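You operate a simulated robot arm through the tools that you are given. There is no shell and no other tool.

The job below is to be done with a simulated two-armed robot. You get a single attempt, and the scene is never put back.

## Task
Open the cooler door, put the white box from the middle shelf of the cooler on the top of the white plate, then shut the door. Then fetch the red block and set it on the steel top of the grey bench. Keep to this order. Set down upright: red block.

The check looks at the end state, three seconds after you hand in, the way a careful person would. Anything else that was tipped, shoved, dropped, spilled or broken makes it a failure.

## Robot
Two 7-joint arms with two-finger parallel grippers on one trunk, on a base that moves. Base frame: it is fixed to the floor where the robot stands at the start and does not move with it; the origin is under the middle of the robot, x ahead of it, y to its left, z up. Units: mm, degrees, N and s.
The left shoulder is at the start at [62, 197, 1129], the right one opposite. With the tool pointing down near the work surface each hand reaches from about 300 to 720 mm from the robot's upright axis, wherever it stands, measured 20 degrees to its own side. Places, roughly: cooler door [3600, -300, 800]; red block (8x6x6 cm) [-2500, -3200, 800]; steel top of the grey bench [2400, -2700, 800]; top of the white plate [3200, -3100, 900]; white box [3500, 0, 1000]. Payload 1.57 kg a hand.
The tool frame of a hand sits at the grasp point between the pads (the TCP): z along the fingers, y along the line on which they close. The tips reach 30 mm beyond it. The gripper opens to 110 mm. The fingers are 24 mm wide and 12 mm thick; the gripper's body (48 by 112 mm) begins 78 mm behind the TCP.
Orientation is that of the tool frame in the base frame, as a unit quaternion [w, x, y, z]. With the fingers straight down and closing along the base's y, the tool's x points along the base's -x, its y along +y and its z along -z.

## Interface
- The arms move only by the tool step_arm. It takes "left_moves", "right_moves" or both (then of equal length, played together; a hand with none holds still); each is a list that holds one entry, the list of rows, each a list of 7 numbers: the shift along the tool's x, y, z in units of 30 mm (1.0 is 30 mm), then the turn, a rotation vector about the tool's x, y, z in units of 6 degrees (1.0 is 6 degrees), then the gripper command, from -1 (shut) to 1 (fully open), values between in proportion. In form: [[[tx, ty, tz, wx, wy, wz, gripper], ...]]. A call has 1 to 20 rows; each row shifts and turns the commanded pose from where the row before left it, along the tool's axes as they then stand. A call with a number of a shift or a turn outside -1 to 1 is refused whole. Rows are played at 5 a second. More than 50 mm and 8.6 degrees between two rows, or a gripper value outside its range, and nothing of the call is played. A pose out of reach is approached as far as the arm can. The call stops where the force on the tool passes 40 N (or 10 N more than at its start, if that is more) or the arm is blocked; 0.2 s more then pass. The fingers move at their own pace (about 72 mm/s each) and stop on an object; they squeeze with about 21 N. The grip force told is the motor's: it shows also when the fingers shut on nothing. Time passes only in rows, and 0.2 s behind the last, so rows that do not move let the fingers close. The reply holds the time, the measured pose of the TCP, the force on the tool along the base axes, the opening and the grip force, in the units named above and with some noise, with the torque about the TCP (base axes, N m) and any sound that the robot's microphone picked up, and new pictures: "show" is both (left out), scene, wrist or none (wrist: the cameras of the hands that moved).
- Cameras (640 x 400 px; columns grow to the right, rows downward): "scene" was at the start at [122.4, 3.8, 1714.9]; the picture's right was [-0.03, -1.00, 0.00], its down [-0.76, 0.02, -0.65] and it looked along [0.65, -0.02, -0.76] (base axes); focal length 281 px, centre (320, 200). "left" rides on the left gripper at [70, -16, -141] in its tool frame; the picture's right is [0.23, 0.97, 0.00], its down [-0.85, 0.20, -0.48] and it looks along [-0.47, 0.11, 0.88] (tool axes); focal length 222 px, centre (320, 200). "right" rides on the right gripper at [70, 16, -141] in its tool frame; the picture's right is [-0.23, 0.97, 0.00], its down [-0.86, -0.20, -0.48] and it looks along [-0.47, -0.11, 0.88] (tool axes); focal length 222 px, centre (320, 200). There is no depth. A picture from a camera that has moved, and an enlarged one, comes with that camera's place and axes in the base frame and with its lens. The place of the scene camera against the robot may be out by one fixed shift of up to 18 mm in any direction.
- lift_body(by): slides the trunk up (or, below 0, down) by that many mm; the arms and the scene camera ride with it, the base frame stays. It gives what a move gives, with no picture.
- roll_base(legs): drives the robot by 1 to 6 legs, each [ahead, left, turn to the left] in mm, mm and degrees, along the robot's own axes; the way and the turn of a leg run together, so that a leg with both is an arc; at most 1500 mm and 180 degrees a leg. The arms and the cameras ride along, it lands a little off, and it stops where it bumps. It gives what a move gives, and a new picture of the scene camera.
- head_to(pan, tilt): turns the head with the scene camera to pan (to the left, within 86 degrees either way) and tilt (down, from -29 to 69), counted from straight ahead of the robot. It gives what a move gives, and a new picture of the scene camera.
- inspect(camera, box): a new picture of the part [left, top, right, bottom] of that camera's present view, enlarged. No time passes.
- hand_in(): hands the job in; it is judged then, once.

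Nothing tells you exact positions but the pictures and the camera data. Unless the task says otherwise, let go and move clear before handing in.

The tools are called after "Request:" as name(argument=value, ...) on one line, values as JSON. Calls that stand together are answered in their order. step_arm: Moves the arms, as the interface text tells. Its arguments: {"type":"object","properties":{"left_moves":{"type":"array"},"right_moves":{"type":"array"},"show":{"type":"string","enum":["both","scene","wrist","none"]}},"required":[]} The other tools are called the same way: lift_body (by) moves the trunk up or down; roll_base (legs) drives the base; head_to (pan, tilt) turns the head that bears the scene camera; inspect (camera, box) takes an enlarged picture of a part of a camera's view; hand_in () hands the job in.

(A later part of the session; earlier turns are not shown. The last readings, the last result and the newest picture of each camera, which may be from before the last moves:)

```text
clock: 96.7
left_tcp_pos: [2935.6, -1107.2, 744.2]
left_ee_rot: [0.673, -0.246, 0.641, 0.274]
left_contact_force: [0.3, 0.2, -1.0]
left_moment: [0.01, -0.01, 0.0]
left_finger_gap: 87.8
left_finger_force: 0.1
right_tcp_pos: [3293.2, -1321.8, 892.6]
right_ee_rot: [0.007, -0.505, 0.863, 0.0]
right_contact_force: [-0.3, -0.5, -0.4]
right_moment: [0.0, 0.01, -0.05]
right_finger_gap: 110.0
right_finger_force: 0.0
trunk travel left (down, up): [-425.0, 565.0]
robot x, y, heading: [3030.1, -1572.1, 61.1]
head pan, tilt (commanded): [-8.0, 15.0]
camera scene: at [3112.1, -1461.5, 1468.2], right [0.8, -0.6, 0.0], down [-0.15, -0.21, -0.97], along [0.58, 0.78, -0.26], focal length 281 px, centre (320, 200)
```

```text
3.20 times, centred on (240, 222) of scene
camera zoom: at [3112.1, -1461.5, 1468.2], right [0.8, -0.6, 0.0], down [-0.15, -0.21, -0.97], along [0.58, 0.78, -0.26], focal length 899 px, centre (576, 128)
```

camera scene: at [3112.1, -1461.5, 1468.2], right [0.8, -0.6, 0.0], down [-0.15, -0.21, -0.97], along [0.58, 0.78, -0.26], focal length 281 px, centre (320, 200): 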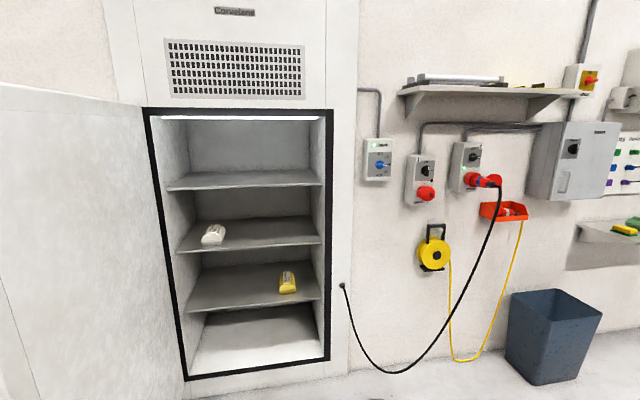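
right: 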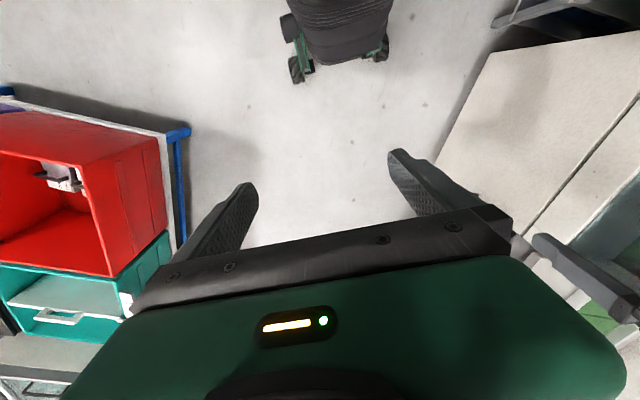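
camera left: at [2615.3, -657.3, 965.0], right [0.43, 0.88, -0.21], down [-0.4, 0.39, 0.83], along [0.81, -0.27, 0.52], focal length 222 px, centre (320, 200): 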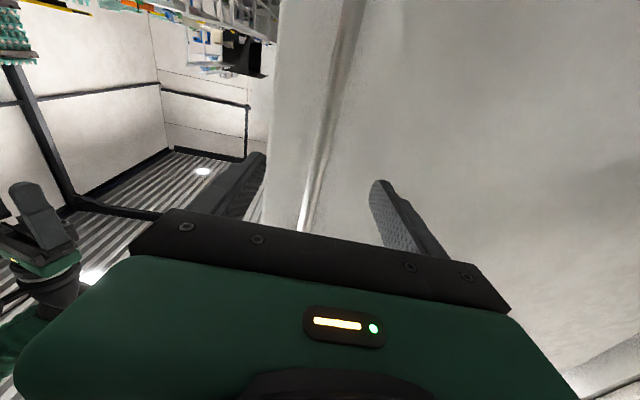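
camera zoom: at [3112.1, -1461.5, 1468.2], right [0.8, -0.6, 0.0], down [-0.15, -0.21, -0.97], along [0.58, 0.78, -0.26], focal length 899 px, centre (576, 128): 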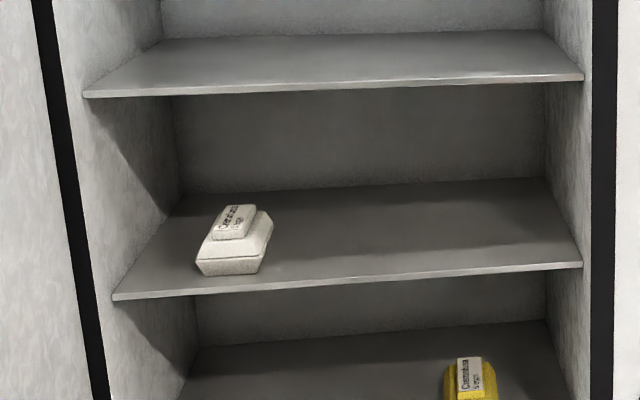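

Triangulating gives the box at about 100 × 140 mm, its centre near [3500, 5], the shelf top at z ≈ 860. I'll raise the trunk again, aim the left hand at the wall's normal and tilt it 40° down.

Request:
lift_body(by=300)

Request:
step_arm(left_moves=[[[0, 0, 0, -0.86, 0, 0, 1], [0, 0, 0, -0.86, 0, 0, 1], [0, 0, 0, -0.86, 0, 0, 1], [0, 0, 0, -0.86, 0, 0, 1], [0, 0, 0, 0, 0.9, 0, 1], [0, 0, 0, 0, 0.9, 0, 1], [0, 0, 0, 0, 0.9, 0, 1], [0, 0, 0, 0, 0.9, 0, 1], [0, 0, 0, 0, 0.9, 0, 1], [0, 0, 0, 0, 0.9, 0, 1], [0, 0, 0, 0, 0.9, 0, 1], [0, 0, 0, 0, 0.9, 0, 1]]], show="scene")

Request:
roll_base(legs=[[0, -45, 2.2], [700, 0, 0]])

```text
clock: 99.7
left_tcp_pos: [2934.6, -1106.0, 1043.0]
left_ee_rot: [0.674, -0.246, 0.641, 0.274]
left_contact_force: [0.0, 0.2, -0.3]
left_moment: [0.01, 0.01, -0.01]
left_finger_gap: 88.1
left_finger_force: 0.2
right_tcp_pos: [3292.7, -1321.2, 1191.9]
right_ee_rot: [0.006, -0.505, 0.863, -0.001]
right_contact_force: [0.8, 0.4, -0.4]
right_moment: [-0.04, 0.01, 0.03]
right_finger_gap: 109.8
right_finger_force: 0.0
trunk travel left (down, up): [-725.0, 265.0]
robot x, y, heading: [3030.3, -1572.1, 61.4]
head pan, tilt (commanded): [-8.0, 15.0]
```

```text
clock: 102.3
left_tcp_pos: [2903.2, -1046.8, 963.1]
left_ee_rot: [0.36, -0.479, 0.768, 0.224]
left_contact_force: [0.5, 0.1, -0.1]
left_moment: [0.01, -0.02, 0.01]
left_finger_gap: 109.9
left_finger_force: 0.0
left hand out of reach, approached as far as the arm can: row 3, 4, 5, 6, 7, 8, 9, 10, 11
right_tcp_pos: [3293.2, -1321.1, 1192.7]
right_ee_rot: [0.007, -0.505, 0.863, -0.001]
right_contact_force: [-0.7, -0.1, 0.0]
right_moment: [0.01, -0.02, 0.0]
right_finger_gap: 110.0
right_finger_force: 0.1
trunk travel left (down, up): [-725.0, 265.0]
robot x, y, heading: [3032.3, -1571.6, 61.4]
head pan, tilt (commanded): [-8.0, 15.0]
camera scene: at [3114.0, -1461.6, 1768.1], right [0.8, -0.6, 0.0], down [-0.15, -0.21, -0.97], along [0.58, 0.78, -0.26], focal length 281 px, centre (320, 200)
```

scene: 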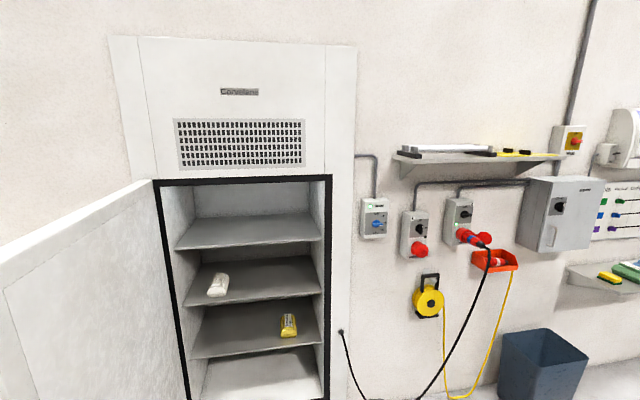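

```text
clock: 106.7
left_tcp_pos: [3232.3, -429.6, 962.1]
left_ee_rot: [0.358, -0.496, 0.757, 0.231]
left_contact_force: [-0.9, -0.7, 0.0]
left_moment: [0.02, 0.0, -0.01]
left_finger_gap: 110.0
left_finger_force: 0.1
right_tcp_pos: [3633.6, -685.8, 1192.1]
right_ee_rot: [0.008, -0.525, 0.851, -0.002]
right_contact_force: [0.2, 0.0, 0.2]
right_moment: [-0.02, 0.01, 0.02]
right_finger_gap: 110.0
right_finger_force: 0.1
trunk travel left (down, up): [-725.0, 265.0]
robot x, y, heading: [3383.8, -946.0, 63.9]
head pan, tilt (commanded): [-8.0, 15.0]
camera scene: at [3457.1, -833.6, 1768.4], right [0.83, -0.56, 0.01], down [-0.14, -0.22, -0.97], along [0.54, 0.8, -0.26], focal length 281 px, centre (320, 200)
```

scene: 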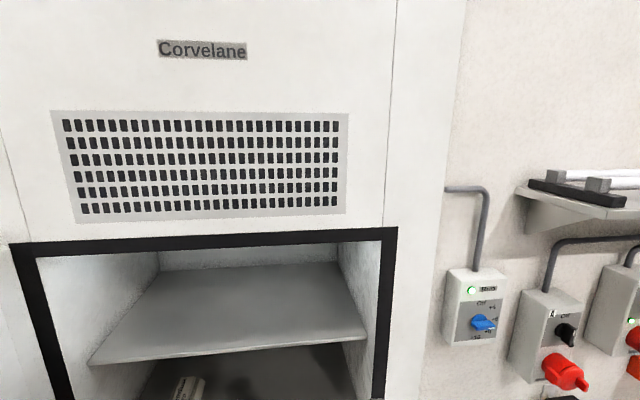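

The hand is before the middle shelf, tilted 40° down. I'll correct its heading by 2.5° and view the box with the wrist camera and the head tilted down.

Request:
head_to(pan=15, tilt=42)

Request:
step_arm(left_moves=[[[0, 0, 0, 0.32, 0, 0.266, 1], [0, 0, 0, 0, 0, 0, 1]]], show="both")

```text
clock: 107.6
left_tcp_pos: [3235.3, -429.3, 961.2]
left_ee_rot: [0.356, -0.496, 0.758, 0.231]
left_contact_force: [-0.3, 0.8, 0.3]
left_moment: [0.01, 0.01, 0.0]
left_finger_gap: 109.8
left_finger_force: 0.1
right_tcp_pos: [3636.8, -686.6, 1192.9]
right_ee_rot: [0.007, -0.524, 0.852, -0.001]
right_contact_force: [0.3, 0.6, 0.6]
right_moment: [0.01, -0.03, -0.01]
right_finger_gap: 110.0
right_finger_force: 0.2
trunk travel left (down, up): [-725.0, 265.0]
robot x, y, heading: [3389.8, -951.3, 63.9]
head pan, tilt (commanded): [15.0, 42.0]
camera scene: at [3425.8, -828.9, 1725.7], right [0.98, -0.19, 0.0], down [-0.13, -0.66, -0.74], along [0.14, 0.73, -0.67], focal length 281 px, centre (320, 200)
```

scene: 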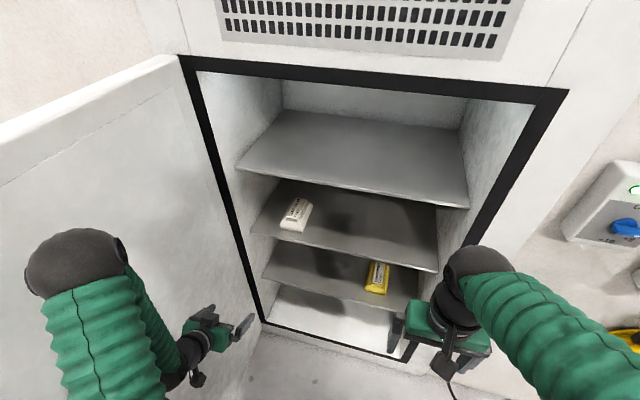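

```text
clock: 108.2
left_tcp_pos: [3235.2, -428.2, 961.2]
left_ee_rot: [0.361, -0.479, 0.768, 0.224]
left_contact_force: [1.1, -0.7, 0.2]
left_moment: [0.0, 0.0, 0.0]
left_finger_gap: 110.1
left_finger_force: 0.1
right_tcp_pos: [3637.5, -686.1, 1192.7]
right_ee_rot: [0.008, -0.525, 0.851, 0.0]
right_contact_force: [0.2, 0.7, -0.5]
right_moment: [-0.01, -0.03, -0.03]
right_finger_gap: 110.1
right_finger_force: 0.0
trunk travel left (down, up): [-725.0, 265.0]
robot x, y, heading: [3388.8, -948.9, 63.9]
head pan, tilt (commanded): [15.0, 42.0]
camera scene: at [3426.8, -829.8, 1725.7], right [0.98, -0.19, 0.0], down [-0.13, -0.66, -0.74], along [0.14, 0.73, -0.67], focal length 281 px, centre (320, 200)
camera left: at [3181.7, -573.6, 998.2], right [-0.94, 0.3, -0.18], down [-0.1, 0.25, 0.96], along [0.33, 0.92, -0.2], focal length 222 px, centre (320, 200)
```

scene: 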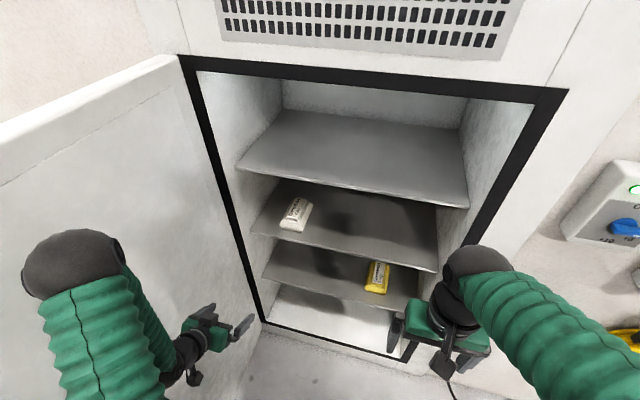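
left: 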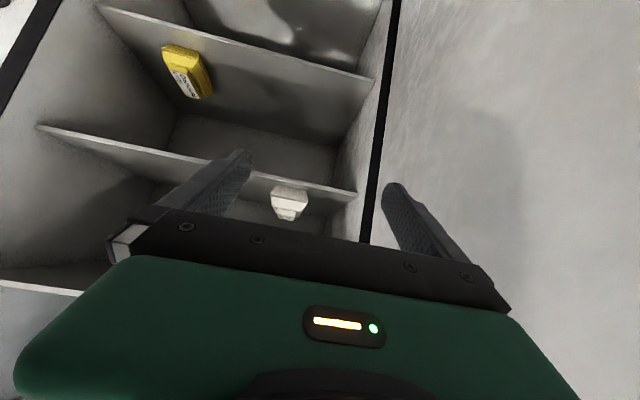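

Request:
inspect(camera="left", box=[230, 160, 390, 260])

Request:
inspect(camera="scene", box=[230, 170, 350, 260])

```text
4.00 times, centred on (310, 210) of left
camera zoom: at [3181.7, -573.6, 998.2], right [-0.94, 0.3, -0.18], down [-0.1, 0.25, 0.96], along [0.33, 0.92, -0.2], focal length 888 px, centre (360, 160)
```

zoom: 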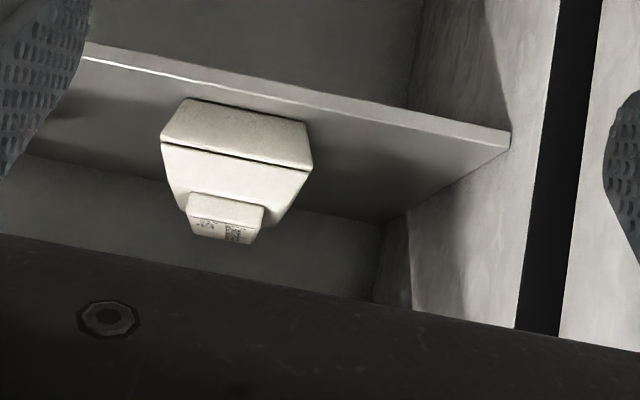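

```text
4.44 times, centred on (290, 215) of scene
camera zoom: at [3426.8, -829.8, 1725.7], right [0.98, -0.19, 0.0], down [-0.13, -0.66, -0.74], along [0.14, 0.73, -0.67], focal length 1249 px, centre (453, 133)
```

zoom: 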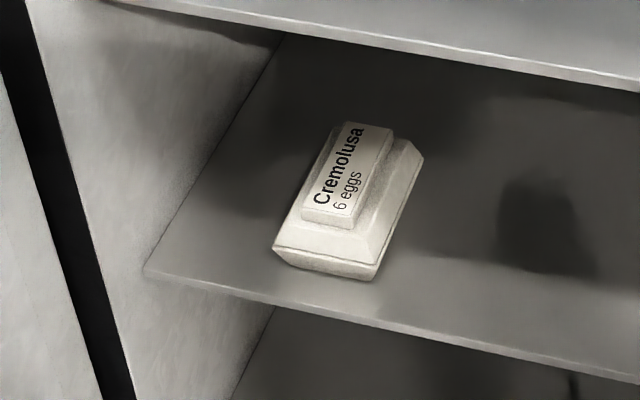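

The wrist view puts the box centre about 29 mm right of the hand's line; shelf top z ≈ 860, box rim z ≈ 894, front at about 425 mm ahead of the TCP. I'll raise the hand a bit, then drive 220 ahead and 29 right.

Request:
step_arm(left_moves=[[[-0.5, 0, -0.42, 0, 0, 0, 1]]], show="none")

Request:
roll_base(legs=[[220, -29, 0]])

Request:
step_arm(left_moves=[[[0, 0, 0, 0, 0, 0, 1]]], show="both")

```text
clock: 108.6
left_tcp_pos: [3236.9, -429.3, 980.7]
left_ee_rot: [0.361, -0.479, 0.768, 0.224]
left_contact_force: [0.4, -0.5, 0.2]
left_moment: [0.03, 0.0, 0.0]
left_finger_gap: 109.7
left_finger_force: 0.1
right_tcp_pos: [3638.7, -687.4, 1193.1]
right_ee_rot: [0.008, -0.524, 0.852, 0.0]
right_contact_force: [0.4, -0.2, 0.9]
right_moment: [0.01, 0.04, 0.0]
right_finger_gap: 110.2
right_finger_force: 0.1
trunk travel left (down, up): [-725.0, 265.0]
robot x, y, heading: [3388.0, -950.9, 63.8]
head pan, tilt (commanded): [15.0, 42.0]
```

```text
clock: 110.3
left_tcp_pos: [3356.3, -245.1, 981.1]
left_ee_rot: [0.363, -0.479, 0.767, 0.225]
left_contact_force: [0.3, 0.3, 1.0]
left_moment: [0.04, 0.0, 0.0]
left_finger_gap: 110.3
left_finger_force: 0.0
right_tcp_pos: [3758.0, -504.2, 1192.7]
right_ee_rot: [0.009, -0.524, 0.851, 0.001]
right_contact_force: [-0.6, -0.3, 0.2]
right_moment: [-0.01, 0.0, 0.0]
right_finger_gap: 109.7
right_finger_force: 0.0
trunk travel left (down, up): [-725.0, 265.0]
robot x, y, heading: [3509.3, -767.4, 64.3]
head pan, tilt (commanded): [15.0, 42.0]
camera scene: at [3547.3, -650.4, 1726.0], right [0.98, -0.19, 0.0], down [-0.13, -0.66, -0.74], along [0.14, 0.73, -0.67], focal length 281 px, centre (320, 200)
```

scene: 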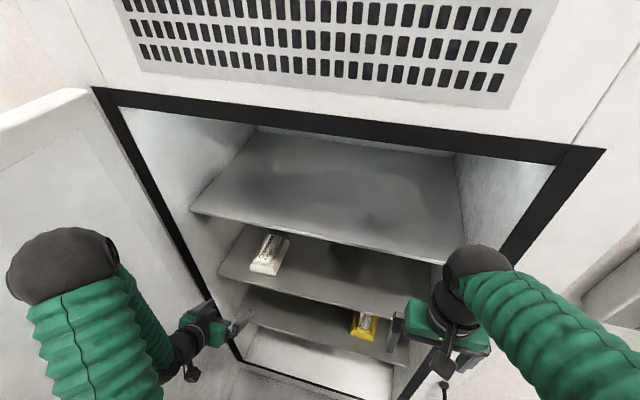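

```text
clock: 110.7
left_tcp_pos: [3357.1, -242.4, 979.8]
left_ee_rot: [0.362, -0.479, 0.767, 0.224]
left_contact_force: [0.5, -0.7, -0.7]
left_moment: [0.02, 0.01, 0.02]
left_finger_gap: 109.9
left_finger_force: 0.0
right_tcp_pos: [3759.9, -502.2, 1192.5]
right_ee_rot: [0.008, -0.525, 0.851, 0.0]
right_contact_force: [0.6, -0.8, 0.5]
right_moment: [0.0, -0.02, 0.01]
right_finger_gap: 109.9
right_finger_force: 0.0
trunk travel left (down, up): [-725.0, 265.0]
robot x, y, heading: [3510.5, -767.1, 63.9]
head pan, tilt (commanded): [15.0, 42.0]
camera scene: at [3549.6, -646.2, 1725.7], right [0.98, -0.19, 0.0], down [-0.13, -0.66, -0.74], along [0.14, 0.73, -0.67], focal length 281 px, centre (320, 200)
camera left: at [3303.5, -387.6, 1016.6], right [-0.94, 0.3, -0.18], down [-0.1, 0.25, 0.96], along [0.33, 0.92, -0.2], focal length 222 px, centre (320, 200)
```

scene: 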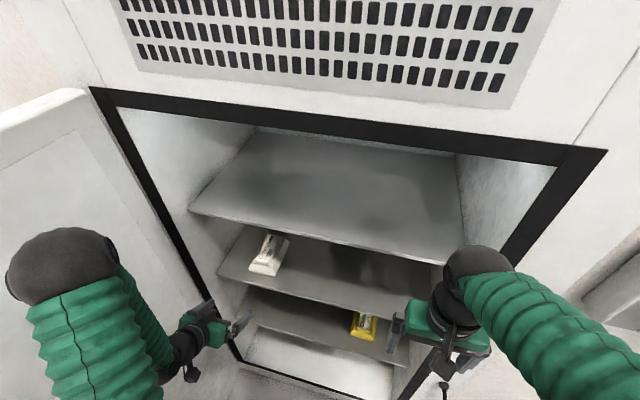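
left: 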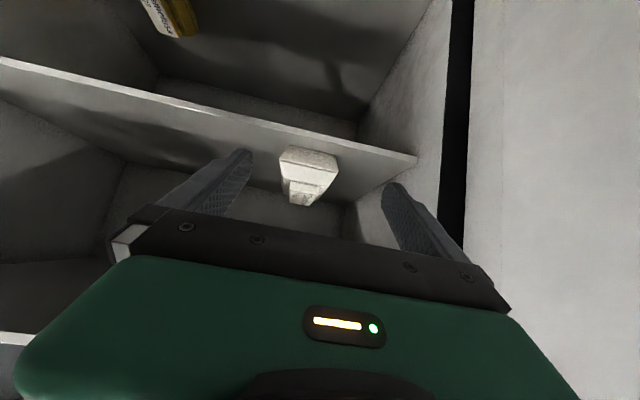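

Request:
inspect(camera="left", box=[240, 120, 400, 220])

```text
4.00 times, centred on (320, 170) of left
camera zoom: at [3303.5, -387.6, 1016.6], right [-0.94, 0.3, -0.18], down [-0.1, 0.25, 0.96], along [0.33, 0.92, -0.2], focal length 888 px, centre (320, 320)
```

zoom: 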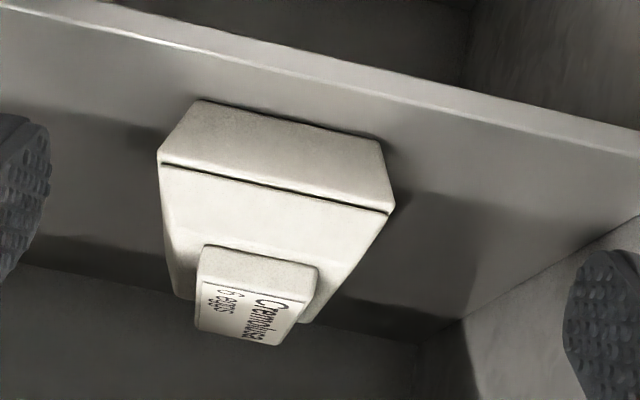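

The box is centred within 3 mm of the hand's line. I'll move the hand 255 mm straight in above the box, staying over its top.

Request:
step_arm(left_moves=[[[-0.64, -0.01, 0.77, 0, 0, 0, 1], [-0.64, -0.01, 0.77, 0, 0, 0, 1], [-0.64, -0.01, 0.77, 0, 0, 0, 1], [-0.64, -0.01, 0.77, 0, 0, 0, 1], [-0.64, -0.01, 0.77, 0, 0, 0, 1], [-0.64, -0.01, 0.77, 0, 0, 0, 1]]], show="both")

```text
clock: 112.1
left_tcp_pos: [3437.2, -80.2, 980.7]
left_ee_rot: [0.361, -0.48, 0.767, 0.225]
left_contact_force: [-0.5, 0.3, 0.5]
left_moment: [0.01, 0.01, -0.04]
left_finger_gap: 110.0
left_finger_force: 0.1
right_tcp_pos: [3759.7, -501.5, 1191.4]
right_ee_rot: [0.008, -0.525, 0.851, 0.0]
right_contact_force: [0.0, 0.3, 0.1]
right_moment: [-0.03, 0.01, -0.02]
right_finger_gap: 110.2
right_finger_force: 0.0
trunk travel left (down, up): [-725.0, 265.0]
robot x, y, heading: [3508.4, -758.8, 64.0]
head pan, tilt (commanded): [15.0, 42.0]
camera scene: at [3550.4, -644.9, 1725.6], right [0.98, -0.19, 0.0], down [-0.13, -0.66, -0.74], along [0.14, 0.73, -0.67], focal length 281 px, centre (320, 200)
camera left: at [3384.3, -225.0, 1016.6], right [-0.94, 0.3, -0.18], down [-0.1, 0.25, 0.96], along [0.33, 0.92, -0.2], focal length 222 px, centre (320, 200)
```

scene: 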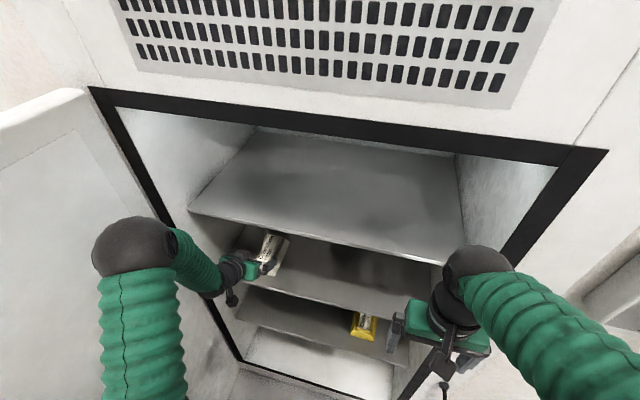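
left: 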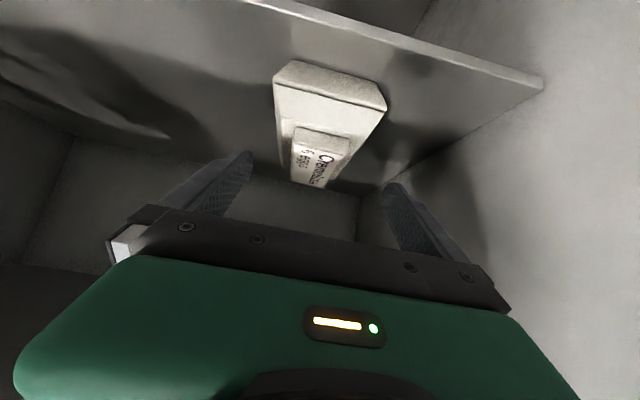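

Request:
inspect(camera="left", box=[240, 40, 432, 200])

```text
2.50 times, centred on (336, 120) of left
camera zoom: at [3384.3, -225.0, 1016.6], right [-0.94, 0.3, -0.18], down [-0.1, 0.25, 0.96], along [0.33, 0.92, -0.2], focal length 555 px, centre (280, 400)
```

zoom: 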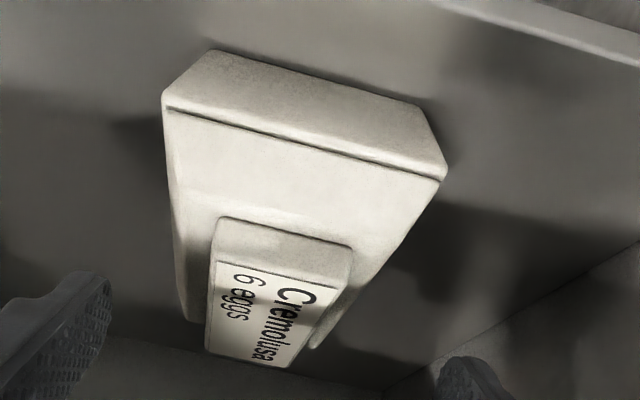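

The box rim is 98 mm wide with its centre 4 mm to the right. I'll advance 78 mm more with that correction and look before lowering.

Request:
step_arm(left_moves=[[[-0.555, -0.045, 0.668, 0, 0, 0, 1], [-0.555, -0.045, 0.668, 0, 0, 0, 1], [-0.555, -0.045, 0.668, 0, 0, 0, 1], [0, 0, 0, 0, 0, 0, 1]]], show="both")

Request:
inspect(camera="left", box=[160, 0, 480, 200])

```text
clock: 113.1
left_tcp_pos: [3477.1, -13.4, 980.3]
left_ee_rot: [0.361, -0.479, 0.768, 0.224]
left_contact_force: [0.3, 0.3, -0.2]
left_moment: [0.01, -0.04, 0.0]
left_finger_gap: 109.9
left_finger_force: 0.0
right_tcp_pos: [3760.2, -502.3, 1192.7]
right_ee_rot: [0.007, -0.524, 0.851, 0.0]
right_contact_force: [0.0, -0.1, -0.2]
right_moment: [-0.03, 0.0, 0.04]
right_finger_gap: 109.8
right_finger_force: 0.0
trunk travel left (down, up): [-725.0, 265.0]
robot x, y, heading: [3505.2, -764.3, 64.1]
head pan, tilt (commanded): [15.0, 42.0]
camera scene: at [3550.0, -645.7, 1725.7], right [0.98, -0.19, 0.0], down [-0.13, -0.66, -0.74], along [0.14, 0.73, -0.67], focal length 281 px, centre (320, 200)
camera left: at [3423.4, -157.5, 1017.1], right [-0.94, 0.3, -0.18], down [-0.1, 0.25, 0.96], along [0.33, 0.92, -0.2], focal length 222 px, centre (320, 200)
```

scene: 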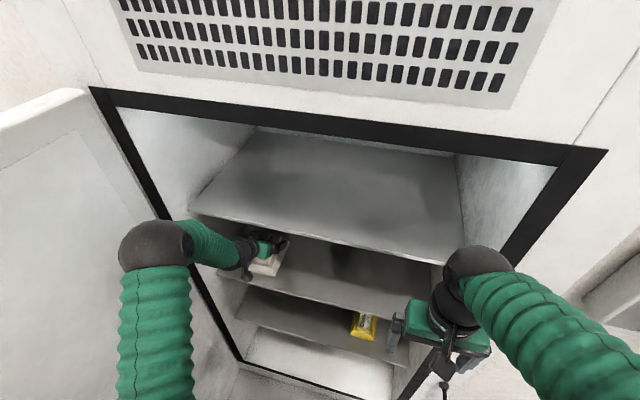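
left: 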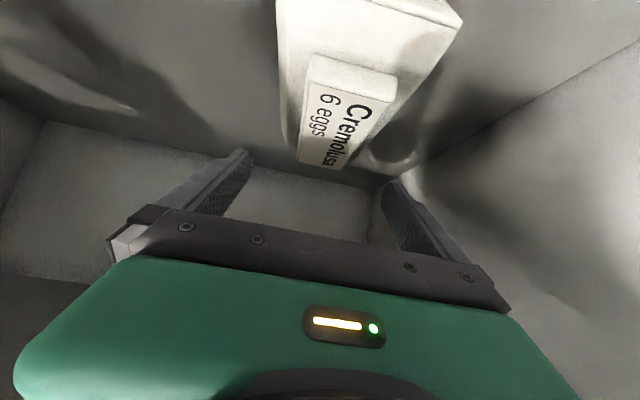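

```text
2.00 times, centred on (320, 100) of left
camera zoom: at [3423.4, -157.5, 1017.1], right [-0.94, 0.3, -0.18], down [-0.1, 0.25, 0.96], along [0.33, 0.92, -0.2], focal length 444 px, centre (320, 400)
```

zoom: 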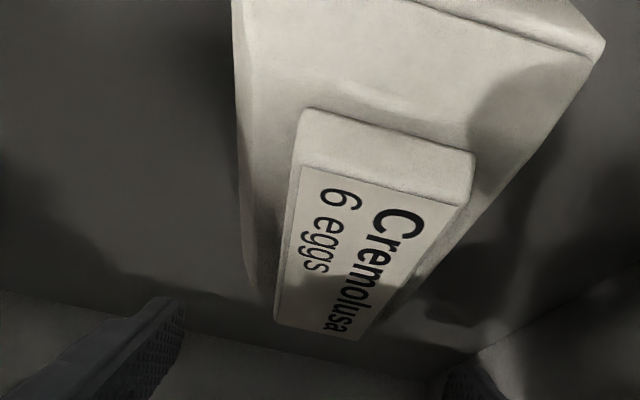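

The hand is over the box, centred within 2 mm. I'll lower straight down beside its sides, watching the force.

Request:
step_arm(left_moves=[[[0.4, 0.06, 0.332, 0, 0, 0, 1], [0.4, 0, 0.332, 0, 0, 0, 1], [0.4, 0, 0.332, 0, 0, 0, 1]]], show="both")

```text
clock: 113.9
left_tcp_pos: [3474.1, -11.9, 933.8]
left_ee_rot: [0.361, -0.479, 0.768, 0.224]
left_contact_force: [-0.3, 0.5, -0.2]
left_moment: [0.0, -0.03, -0.04]
left_finger_gap: 109.9
left_finger_force: 0.0
right_tcp_pos: [3759.9, -500.5, 1193.1]
right_ee_rot: [0.007, -0.525, 0.851, -0.001]
right_contact_force: [0.3, 0.0, 0.7]
right_moment: [0.0, -0.01, 0.05]
right_finger_gap: 109.9
right_finger_force: 0.1
trunk travel left (down, up): [-725.0, 265.0]
robot x, y, heading: [3503.6, -762.5, 63.9]
head pan, tilt (commanded): [15.0, 42.0]
camera scene: at [3550.1, -644.9, 1725.6], right [0.98, -0.19, 0.0], down [-0.13, -0.66, -0.74], along [0.14, 0.73, -0.67], focal length 281 px, centre (320, 200)
camera left: at [3420.8, -156.6, 968.9], right [-0.94, 0.3, -0.18], down [-0.1, 0.25, 0.96], along [0.33, 0.92, -0.2], focal length 222 px, centre (320, 200)
```

scene: 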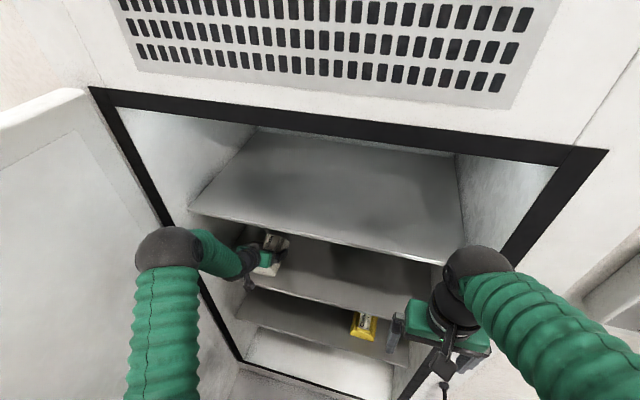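
left: 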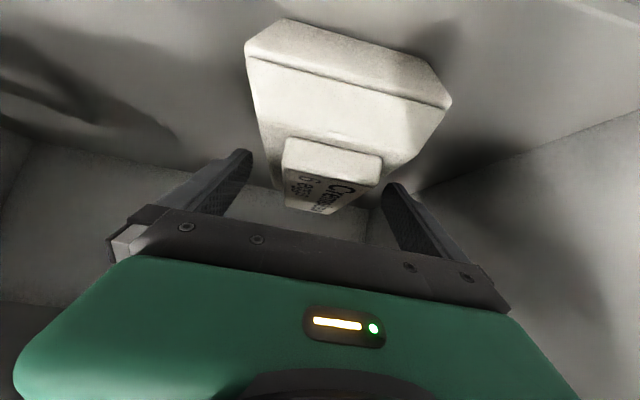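

Still free of contact and well centred. I'll go down the last 32 mm to rim height.

Request:
step_arm(left_moves=[[[0.4, -0.05, 0.332, 0, 0, 0, 1], [0.4, 0, 0.332, 0, 0, 0, 1]]], show="wrist")

```text
clock: 114.5
left_tcp_pos: [3475.3, -11.7, 902.1]
left_ee_rot: [0.361, -0.48, 0.767, 0.225]
left_contact_force: [0.3, 0.4, 0.3]
left_moment: [0.02, 0.0, 0.02]
left_finger_gap: 109.8
left_finger_force: 0.1
right_tcp_pos: [3759.4, -502.5, 1192.3]
right_ee_rot: [0.008, -0.525, 0.851, -0.001]
right_contact_force: [0.0, 0.4, 0.2]
right_moment: [-0.04, 0.0, -0.05]
right_finger_gap: 110.0
right_finger_force: 0.0
trunk travel left (down, up): [-725.0, 265.0]
robot x, y, heading: [3511.5, -763.7, 63.9]
head pan, tilt (commanded): [15.0, 42.0]
camera left: at [3422.1, -157.4, 938.0], right [-0.94, 0.3, -0.18], down [-0.1, 0.25, 0.96], along [0.33, 0.92, -0.2], focal length 222 px, centre (320, 200)
```

left: 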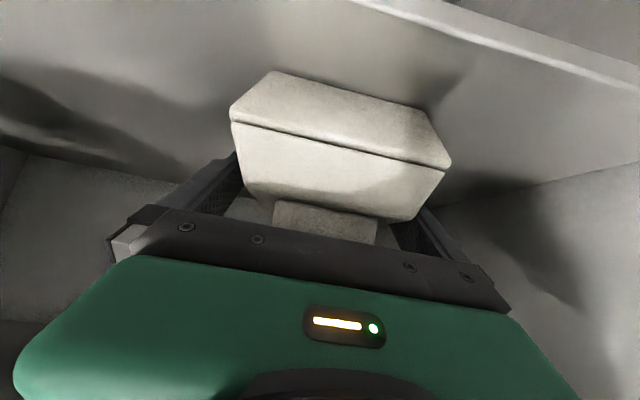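

The fingers straddle the carton at its rim. Closing gently now.

Request:
step_arm(left_moves=[[[0, 0, 0, 0, 0, 0, 0.85], [0, 0, 0, 0, 0, 0, 0.7], [0, 0, 0, 0, 0, 0, 0.5], [0, 0, 0, 0, 0, 0, 0.3]]], show="wrist")

```text
clock: 115.5
left_tcp_pos: [3475.3, -12.6, 901.3]
left_ee_rot: [0.362, -0.479, 0.768, 0.223]
left_contact_force: [-0.7, -1.5, 0.7]
left_moment: [0.06, -0.06, -0.09]
left_finger_gap: 99.6
left_finger_force: 20.6
right_tcp_pos: [3760.4, -501.9, 1193.3]
right_ee_rot: [0.008, -0.525, 0.851, -0.001]
right_contact_force: [-0.6, 0.2, 0.2]
right_moment: [0.03, 0.01, 0.03]
right_finger_gap: 110.0
right_finger_force: 0.0
trunk travel left (down, up): [-725.0, 265.0]
robot x, y, heading: [3511.7, -759.5, 64.2]
head pan, tilt (commanded): [15.0, 42.0]
camera left: at [3422.1, -158.4, 938.5], right [-0.94, 0.3, -0.18], down [-0.1, 0.25, 0.96], along [0.33, 0.92, -0.2], focal length 222 px, centre (320, 200)
```

left: 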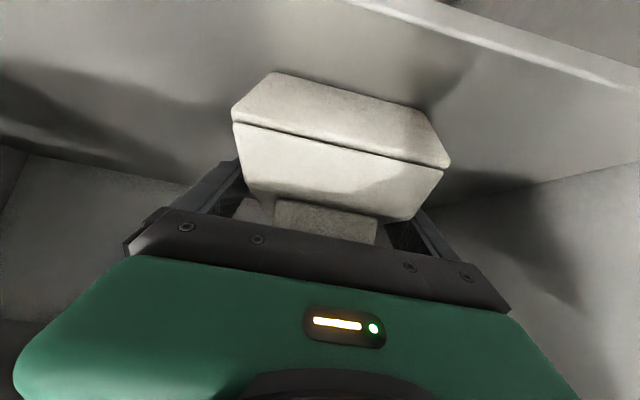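

Gripped at 99.6 mm. I'll lift it slowly by about 25 mm and check.

Request:
step_arm(left_moves=[[[-0.3, 0, -0.25, 0, 0, 0, -1], [-0.3, 0, -0.25, 0, 0, 0, -1], [0, 0, 0, 0, 0, 0, -1]]], show="both")

```text
clock: 116.3
left_tcp_pos: [3475.2, -13.0, 925.4]
left_ee_rot: [0.362, -0.478, 0.768, 0.223]
left_contact_force: [0.8, -0.9, -5.7]
left_moment: [-0.02, 0.02, 0.0]
left_finger_gap: 99.9
left_finger_force: 20.6
right_tcp_pos: [3760.7, -501.8, 1192.1]
right_ee_rot: [0.007, -0.524, 0.851, 0.0]
right_contact_force: [0.5, 0.7, -0.1]
right_moment: [-0.02, 0.02, 0.03]
right_finger_gap: 110.0
right_finger_force: 0.1
trunk travel left (down, up): [-725.0, 265.0]
robot x, y, heading: [3511.8, -763.6, 64.0]
head pan, tilt (commanded): [15.0, 42.0]
camera scene: at [3550.6, -643.8, 1725.5], right [0.98, -0.19, 0.0], down [-0.13, -0.66, -0.74], along [0.14, 0.73, -0.67], focal length 281 px, centre (320, 200)
camera left: at [3422.6, -157.0, 961.8], right [-0.94, 0.3, -0.18], down [-0.1, 0.25, 0.96], along [0.33, 0.92, -0.2], focal length 222 px, centre (320, 200)
```

scene: 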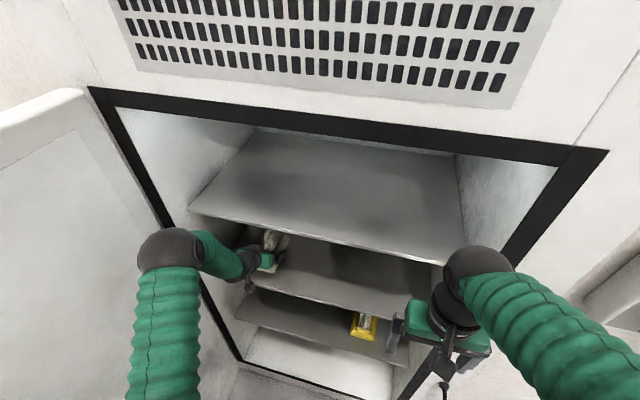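
left: 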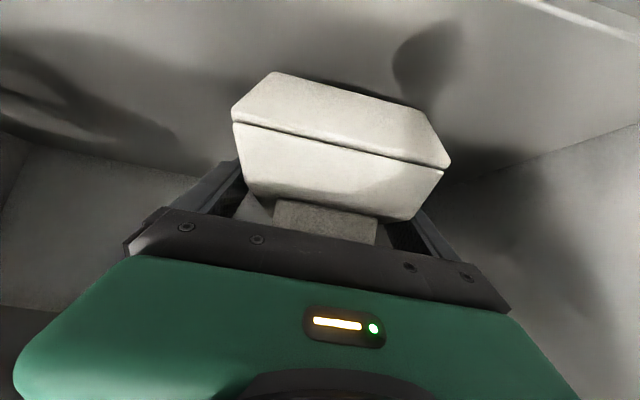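

The carton is held (about 0.5 kg). I'll raise it a little more and draw it out by driving straight back.

Request:
step_arm(left_moves=[[[-0.4, 0, -0.33, 0, 0, 0, -1], [-0.2, 0, -0.17, 0, 0, 0, -1]]], show="none")

Request:
roll_base(legs=[[-350, 0, 0]])

```text
clock: 116.9
left_tcp_pos: [3476.3, -13.5, 948.0]
left_ee_rot: [0.361, -0.479, 0.769, 0.223]
left_contact_force: [0.2, 0.5, -3.9]
left_moment: [-0.04, 0.01, -0.04]
left_finger_gap: 99.7
left_finger_force: 21.3
right_tcp_pos: [3760.7, -502.0, 1191.8]
right_ee_rot: [0.008, -0.524, 0.851, -0.001]
right_contact_force: [-0.7, -0.2, 0.2]
right_moment: [-0.03, 0.0, -0.03]
right_finger_gap: 109.7
right_finger_force: 0.1
trunk travel left (down, up): [-725.0, 265.0]
robot x, y, heading: [3510.5, -765.1, 64.1]
head pan, tilt (commanded): [15.0, 42.0]
```

```text
clock: 119.2
left_tcp_pos: [3326.7, -321.2, 947.6]
left_ee_rot: [0.361, -0.478, 0.769, 0.223]
left_contact_force: [0.6, 0.0, -4.7]
left_moment: [-0.05, 0.02, -0.03]
left_finger_gap: 100.0
left_finger_force: 21.0
right_tcp_pos: [3609.6, -811.1, 1192.8]
right_ee_rot: [0.007, -0.523, 0.853, -0.001]
right_contact_force: [0.5, -0.5, -0.3]
right_moment: [0.02, -0.01, 0.06]
right_finger_gap: 109.9
right_finger_force: 0.1
trunk travel left (down, up): [-725.0, 265.0]
robot x, y, heading: [3358.4, -1072.5, 63.9]
head pan, tilt (commanded): [15.0, 42.0]
camera scene: at [3399.9, -950.9, 1725.2], right [0.98, -0.19, 0.0], down [-0.13, -0.66, -0.74], along [0.14, 0.73, -0.67], focal length 281 px, centre (320, 200)
```

scene: 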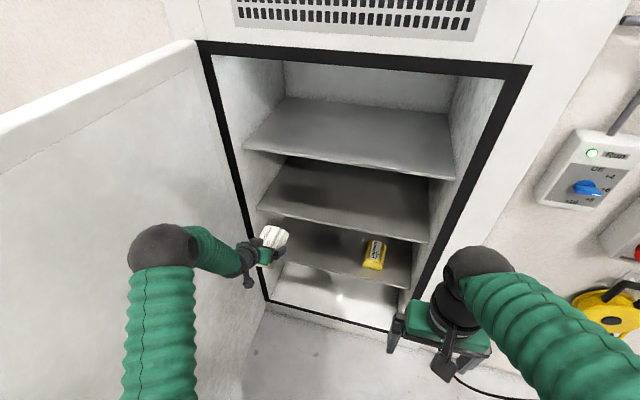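

The carton is out of the cooler. I'll bring it nearer and higher for carrying, then drive further back.

Request:
step_arm(left_moves=[[[0.224, 0, -0.896, 0, 0, 0, -1], [0.224, 0, -0.896, 0, 0, 0, -1], [0.224, 0, -0.896, 0, 0, 0, -1], [0.224, 0, -0.896, 0, 0, 0, -1], [0.224, 0, -0.896, 0, 0, 0, -1], [0.224, 0, -0.896, 0, 0, 0, -1], [0.224, 0, -0.896, 0, 0, 0, -1]]], show="scene")

Request:
roll_base(legs=[[-550, -60, 0]])

```text
clock: 120.8
left_tcp_pos: [3245.8, -483.3, 1033.7]
left_ee_rot: [0.363, -0.478, 0.768, 0.224]
left_contact_force: [-0.4, -2.1, -4.4]
left_moment: [-0.04, -0.02, -0.02]
left_finger_gap: 99.4
left_finger_force: 20.7
right_tcp_pos: [3608.5, -815.6, 1193.8]
right_ee_rot: [0.009, -0.523, 0.852, 0.001]
right_contact_force: [-0.3, 0.2, 0.2]
right_moment: [0.03, -0.02, -0.01]
right_finger_gap: 110.0
right_finger_force: 0.1
trunk travel left (down, up): [-725.0, 265.0]
robot x, y, heading: [3357.7, -1071.5, 63.9]
head pan, tilt (commanded): [15.0, 42.0]
camera scene: at [3397.6, -957.8, 1725.8], right [0.98, -0.19, 0.0], down [-0.13, -0.66, -0.74], along [0.14, 0.73, -0.67], focal length 281 px, centre (320, 200)
```

scene: 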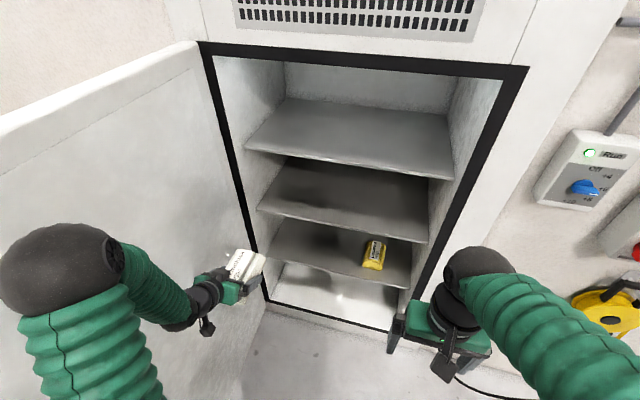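

```text
clock: 124.0
left_tcp_pos: [3052.7, -1012.0, 1031.8]
left_ee_rot: [0.362, -0.478, 0.769, 0.223]
left_contact_force: [-1.2, 0.5, -4.5]
left_moment: [-0.02, 0.03, 0.01]
left_finger_gap: 99.8
left_finger_force: 21.1
right_tcp_pos: [3414.6, -1345.4, 1193.8]
right_ee_rot: [0.007, -0.523, 0.852, -0.001]
right_contact_force: [0.0, -0.1, -1.6]
right_moment: [0.02, 0.0, 0.01]
right_finger_gap: 110.1
right_finger_force: 0.2
trunk travel left (down, up): [-725.0, 265.0]
robot x, y, heading: [3160.2, -1605.8, 63.9]
head pan, tilt (commanded): [15.0, 42.0]
camera scene: at [3204.8, -1484.4, 1725.4], right [0.98, -0.19, 0.0], down [-0.13, -0.66, -0.74], along [0.14, 0.73, -0.67], focal length 281 px, centre (320, 200)
```

scene: 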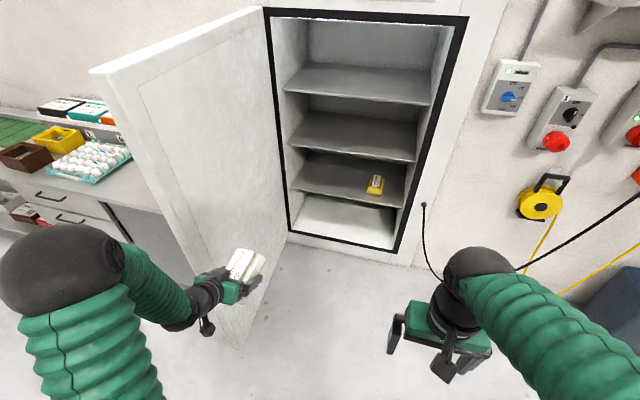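

I'm clear of the door with the carton held. I'll turn right by 180° in place to face the bench with the white plate.

Request:
roll_base(legs=[[0, 0, -90], [0, 0, -90]])

Request:
head_to(pan=20, tilt=30)

Request:
head_to(pan=-20, tilt=30)

```text
clock: 132.1
left_tcp_pos: [3277.0, -2195.9, 1033.6]
left_ee_rot: [0.224, 0.768, 0.479, -0.362]
left_contact_force: [0.5, -0.1, -4.0]
left_moment: [0.03, -0.01, 0.02]
left_finger_gap: 99.7
left_finger_force: 21.2
right_tcp_pos: [2914.6, -1865.8, 1194.0]
right_ee_rot: [-0.001, 0.851, 0.525, -0.008]
right_contact_force: [0.7, -1.2, 0.0]
right_moment: [-0.02, -0.04, 0.01]
right_finger_gap: 109.9
right_finger_force: 0.1
trunk travel left (down, up): [-725.0, 265.0]
robot x, y, heading: [3165.1, -1605.4, -116.3]
head pan, tilt (commanded): [15.0, 42.0]
camera scene: at [3147.7, -1712.9, 1725.6], right [-0.98, 0.19, 0.0], down [0.13, 0.66, -0.74], along [-0.14, -0.73, -0.67], focal length 281 px, centre (320, 200)
```

scene: 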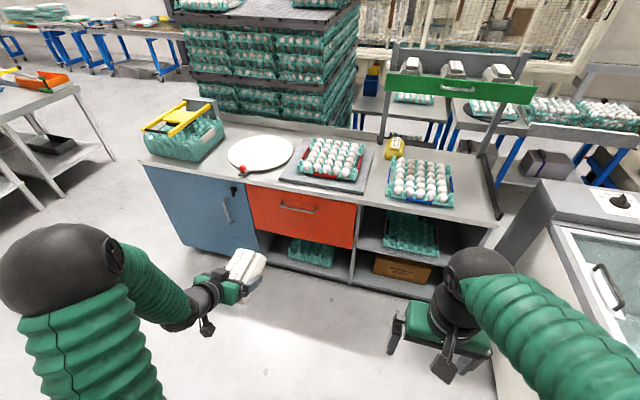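

```text
clock: 132.8
left_tcp_pos: [3276.0, -2196.0, 1033.5]
left_ee_rot: [0.224, 0.768, 0.479, -0.362]
left_contact_force: [0.5, 0.4, -4.8]
left_moment: [0.04, 0.0, 0.01]
left_finger_gap: 100.0
left_finger_force: 21.7
right_tcp_pos: [2913.8, -1863.2, 1192.9]
right_ee_rot: [0.0, 0.851, 0.525, -0.008]
right_contact_force: [0.8, -0.8, -0.5]
right_moment: [0.0, 0.01, -0.02]
right_finger_gap: 110.1
right_finger_force: 0.1
trunk travel left (down, up): [-725.0, 265.0]
robot x, y, heading: [3165.0, -1604.1, -116.0]
head pan, tilt (commanded): [20.0, 30.0]
camera scene: at [3153.9, -1720.8, 1743.8], right [-0.99, 0.1, 0.0], down [0.05, 0.5, -0.86], along [-0.09, -0.86, -0.5], focal length 281 px, centre (320, 200)
```

scene: 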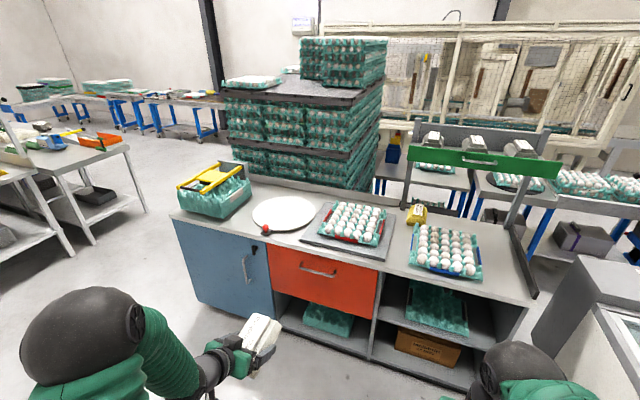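

```text
clock: 133.9
left_tcp_pos: [3277.1, -2196.2, 1032.8]
left_ee_rot: [0.223, 0.768, 0.478, -0.363]
left_contact_force: [0.0, -0.4, -4.0]
left_moment: [0.06, -0.02, 0.0]
left_finger_gap: 99.8
left_finger_force: 20.5
right_tcp_pos: [2914.0, -1864.2, 1193.2]
right_ee_rot: [0.001, 0.851, 0.525, -0.008]
right_contact_force: [0.1, 0.7, -1.0]
right_moment: [0.01, -0.01, -0.03]
right_finger_gap: 110.0
right_finger_force: 0.2
trunk travel left (down, up): [-725.0, 265.0]
robot x, y, heading: [3163.4, -1605.8, -115.8]
head pan, tilt (commanded): [-20.0, 30.0]
camera scene: at [3098.3, -1693.7, 1744.0], right [-0.7, 0.72, 0.0], down [0.36, 0.35, -0.87], along [-0.62, -0.6, -0.5], focal length 281 px, centre (320, 200)
```

scene: 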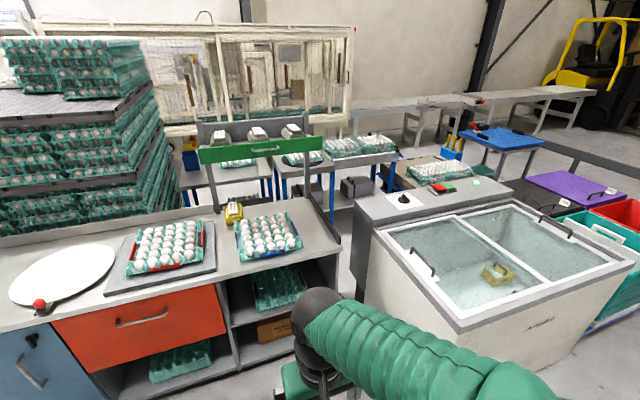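

I see the bench: teal basket, white round plate with a red knob by its edge, egg trays, and a free strip of steel top at the right. I'll zoom in on the plate.

Request:
head_to(pan=25, tilt=30)

Request:
inspect(camera="scene", box=[200, 150, 440, 300])

Request:
inspect(camera="scene", box=[250, 180, 350, 242])

```text
clock: 135.0
left_tcp_pos: [3278.5, -2195.3, 1033.8]
left_ee_rot: [0.225, 0.767, 0.479, -0.362]
left_contact_force: [0.2, -0.1, -3.2]
left_moment: [0.03, -0.03, 0.0]
left_finger_gap: 99.6
left_finger_force: 20.9
right_tcp_pos: [2914.6, -1863.7, 1193.7]
right_ee_rot: [0.0, 0.851, 0.524, -0.009]
right_contact_force: [-0.2, 0.2, 0.1]
right_moment: [0.02, -0.02, -0.03]
right_finger_gap: 110.1
right_finger_force: 0.1
trunk travel left (down, up): [-725.0, 265.0]
robot x, y, heading: [3166.0, -1603.9, -116.0]
head pan, tilt (commanded): [25.0, 30.0]
camera scene: at [3161.8, -1721.2, 1743.9], right [-1.0, 0.02, 0.0], down [0.01, 0.5, -0.86], along [-0.02, -0.86, -0.5], focal length 281 px, centre (320, 200)
```

scene: 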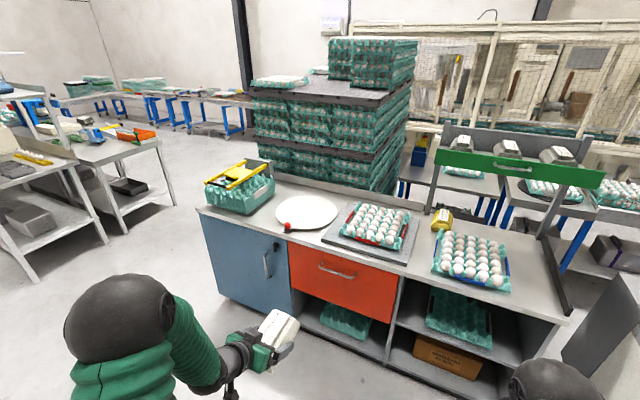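

```text
2.67 times, centred on (320, 225) of scene
camera zoom: at [3161.8, -1721.2, 1743.9], right [-1.0, 0.02, 0.0], down [0.01, 0.5, -0.86], along [-0.02, -0.86, -0.5], focal length 750 px, centre (320, 133)
```

zoom: 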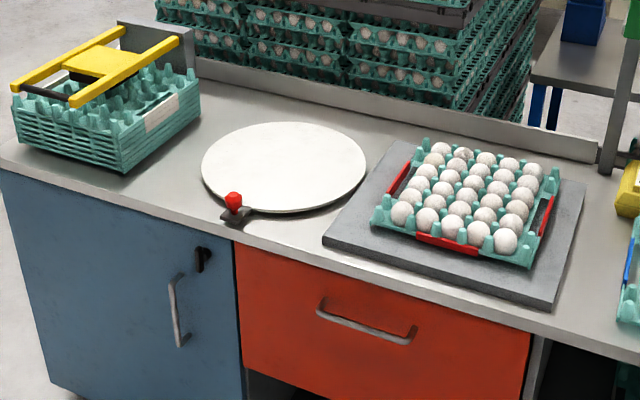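

```text
6.40 times, centred on (300, 211) of scene
camera zoom: at [3161.8, -1721.2, 1743.9], right [-1.0, 0.02, 0.0], down [0.01, 0.5, -0.86], along [-0.02, -0.86, -0.5], focal length 1799 px, centre (448, 130)
```

zoom: 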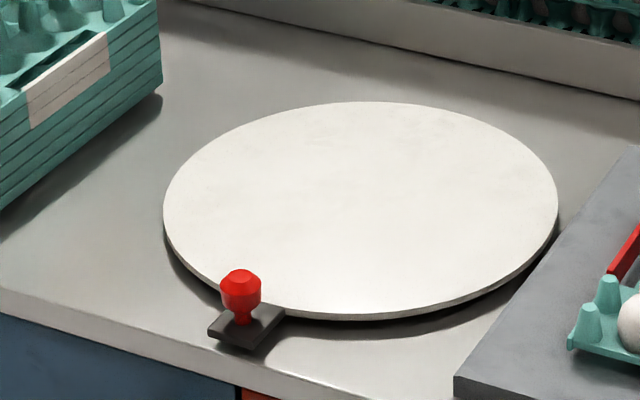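

The plate is a round disc of about 350 mm with a locking knob at its near-left edge; its centre is near [3217, -3110]. I'll move left and ahead so the carton comes in over it.

Request:
roll_base(legs=[[0, 370, 0], [450, 0, 0]])

Request:
head_to(pan=20, tilt=48)

```text
clock: 139.7
left_tcp_pos: [3426.7, -2759.1, 1034.8]
left_ee_rot: [0.226, 0.766, 0.481, -0.361]
left_contact_force: [-0.8, 0.2, -4.0]
left_moment: [0.04, -0.01, -0.01]
left_finger_gap: 99.7
left_finger_force: 20.7
right_tcp_pos: [3060.5, -2429.6, 1193.7]
right_ee_rot: [0.001, 0.849, 0.528, -0.008]
right_contact_force: [-0.2, 0.2, 0.2]
right_moment: [0.05, -0.05, -0.01]
right_finger_gap: 109.9
right_finger_force: 0.0
trunk travel left (down, up): [-725.0, 265.0]
robot x, y, heading: [3308.5, -2170.7, -115.4]
head pan, tilt (commanded): [25.0, 30.0]
camera scene: at [3308.1, -2283.7, 1744.1], right [-1.0, 0.01, 0.0], down [0.0, 0.5, -0.87], along [-0.01, -0.87, -0.5], focal length 281 px, centre (320, 200)
```

scene: 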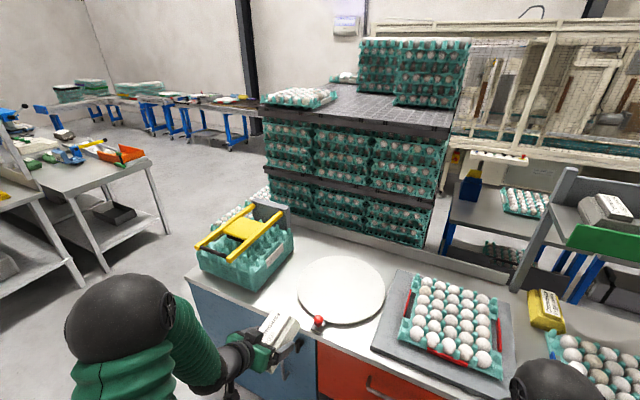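

```text
clock: 140.5
left_tcp_pos: [3426.0, -2758.9, 1033.4]
left_ee_rot: [0.226, 0.766, 0.481, -0.362]
left_contact_force: [0.2, 0.3, -4.1]
left_moment: [0.03, 0.0, 0.02]
left_finger_gap: 99.8
left_finger_force: 21.1
right_tcp_pos: [3059.2, -2430.9, 1192.5]
right_ee_rot: [0.001, 0.849, 0.528, -0.007]
right_contact_force: [-0.4, -0.2, 0.0]
right_moment: [0.02, 0.0, 0.03]
right_finger_gap: 109.9
right_finger_force: 0.1
trunk travel left (down, up): [-725.0, 265.0]
robot x, y, heading: [3312.6, -2172.0, -116.0]
head pan, tilt (commanded): [20.0, 48.0]
camera scene: at [3300.7, -2275.2, 1717.1], right [-1.0, 0.1, 0.0], down [0.07, 0.74, -0.67], along [-0.06, -0.66, -0.74], focal length 281 px, centre (320, 200)
```

scene: 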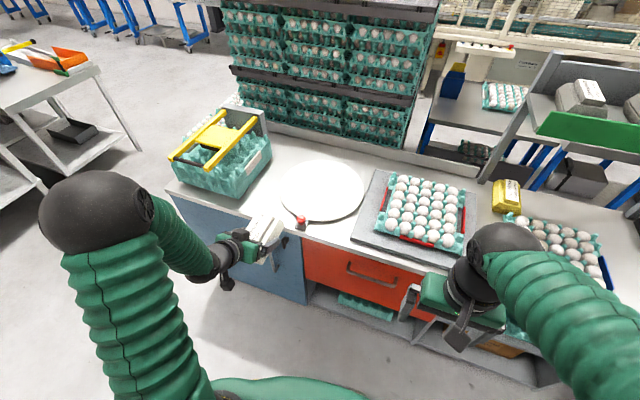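

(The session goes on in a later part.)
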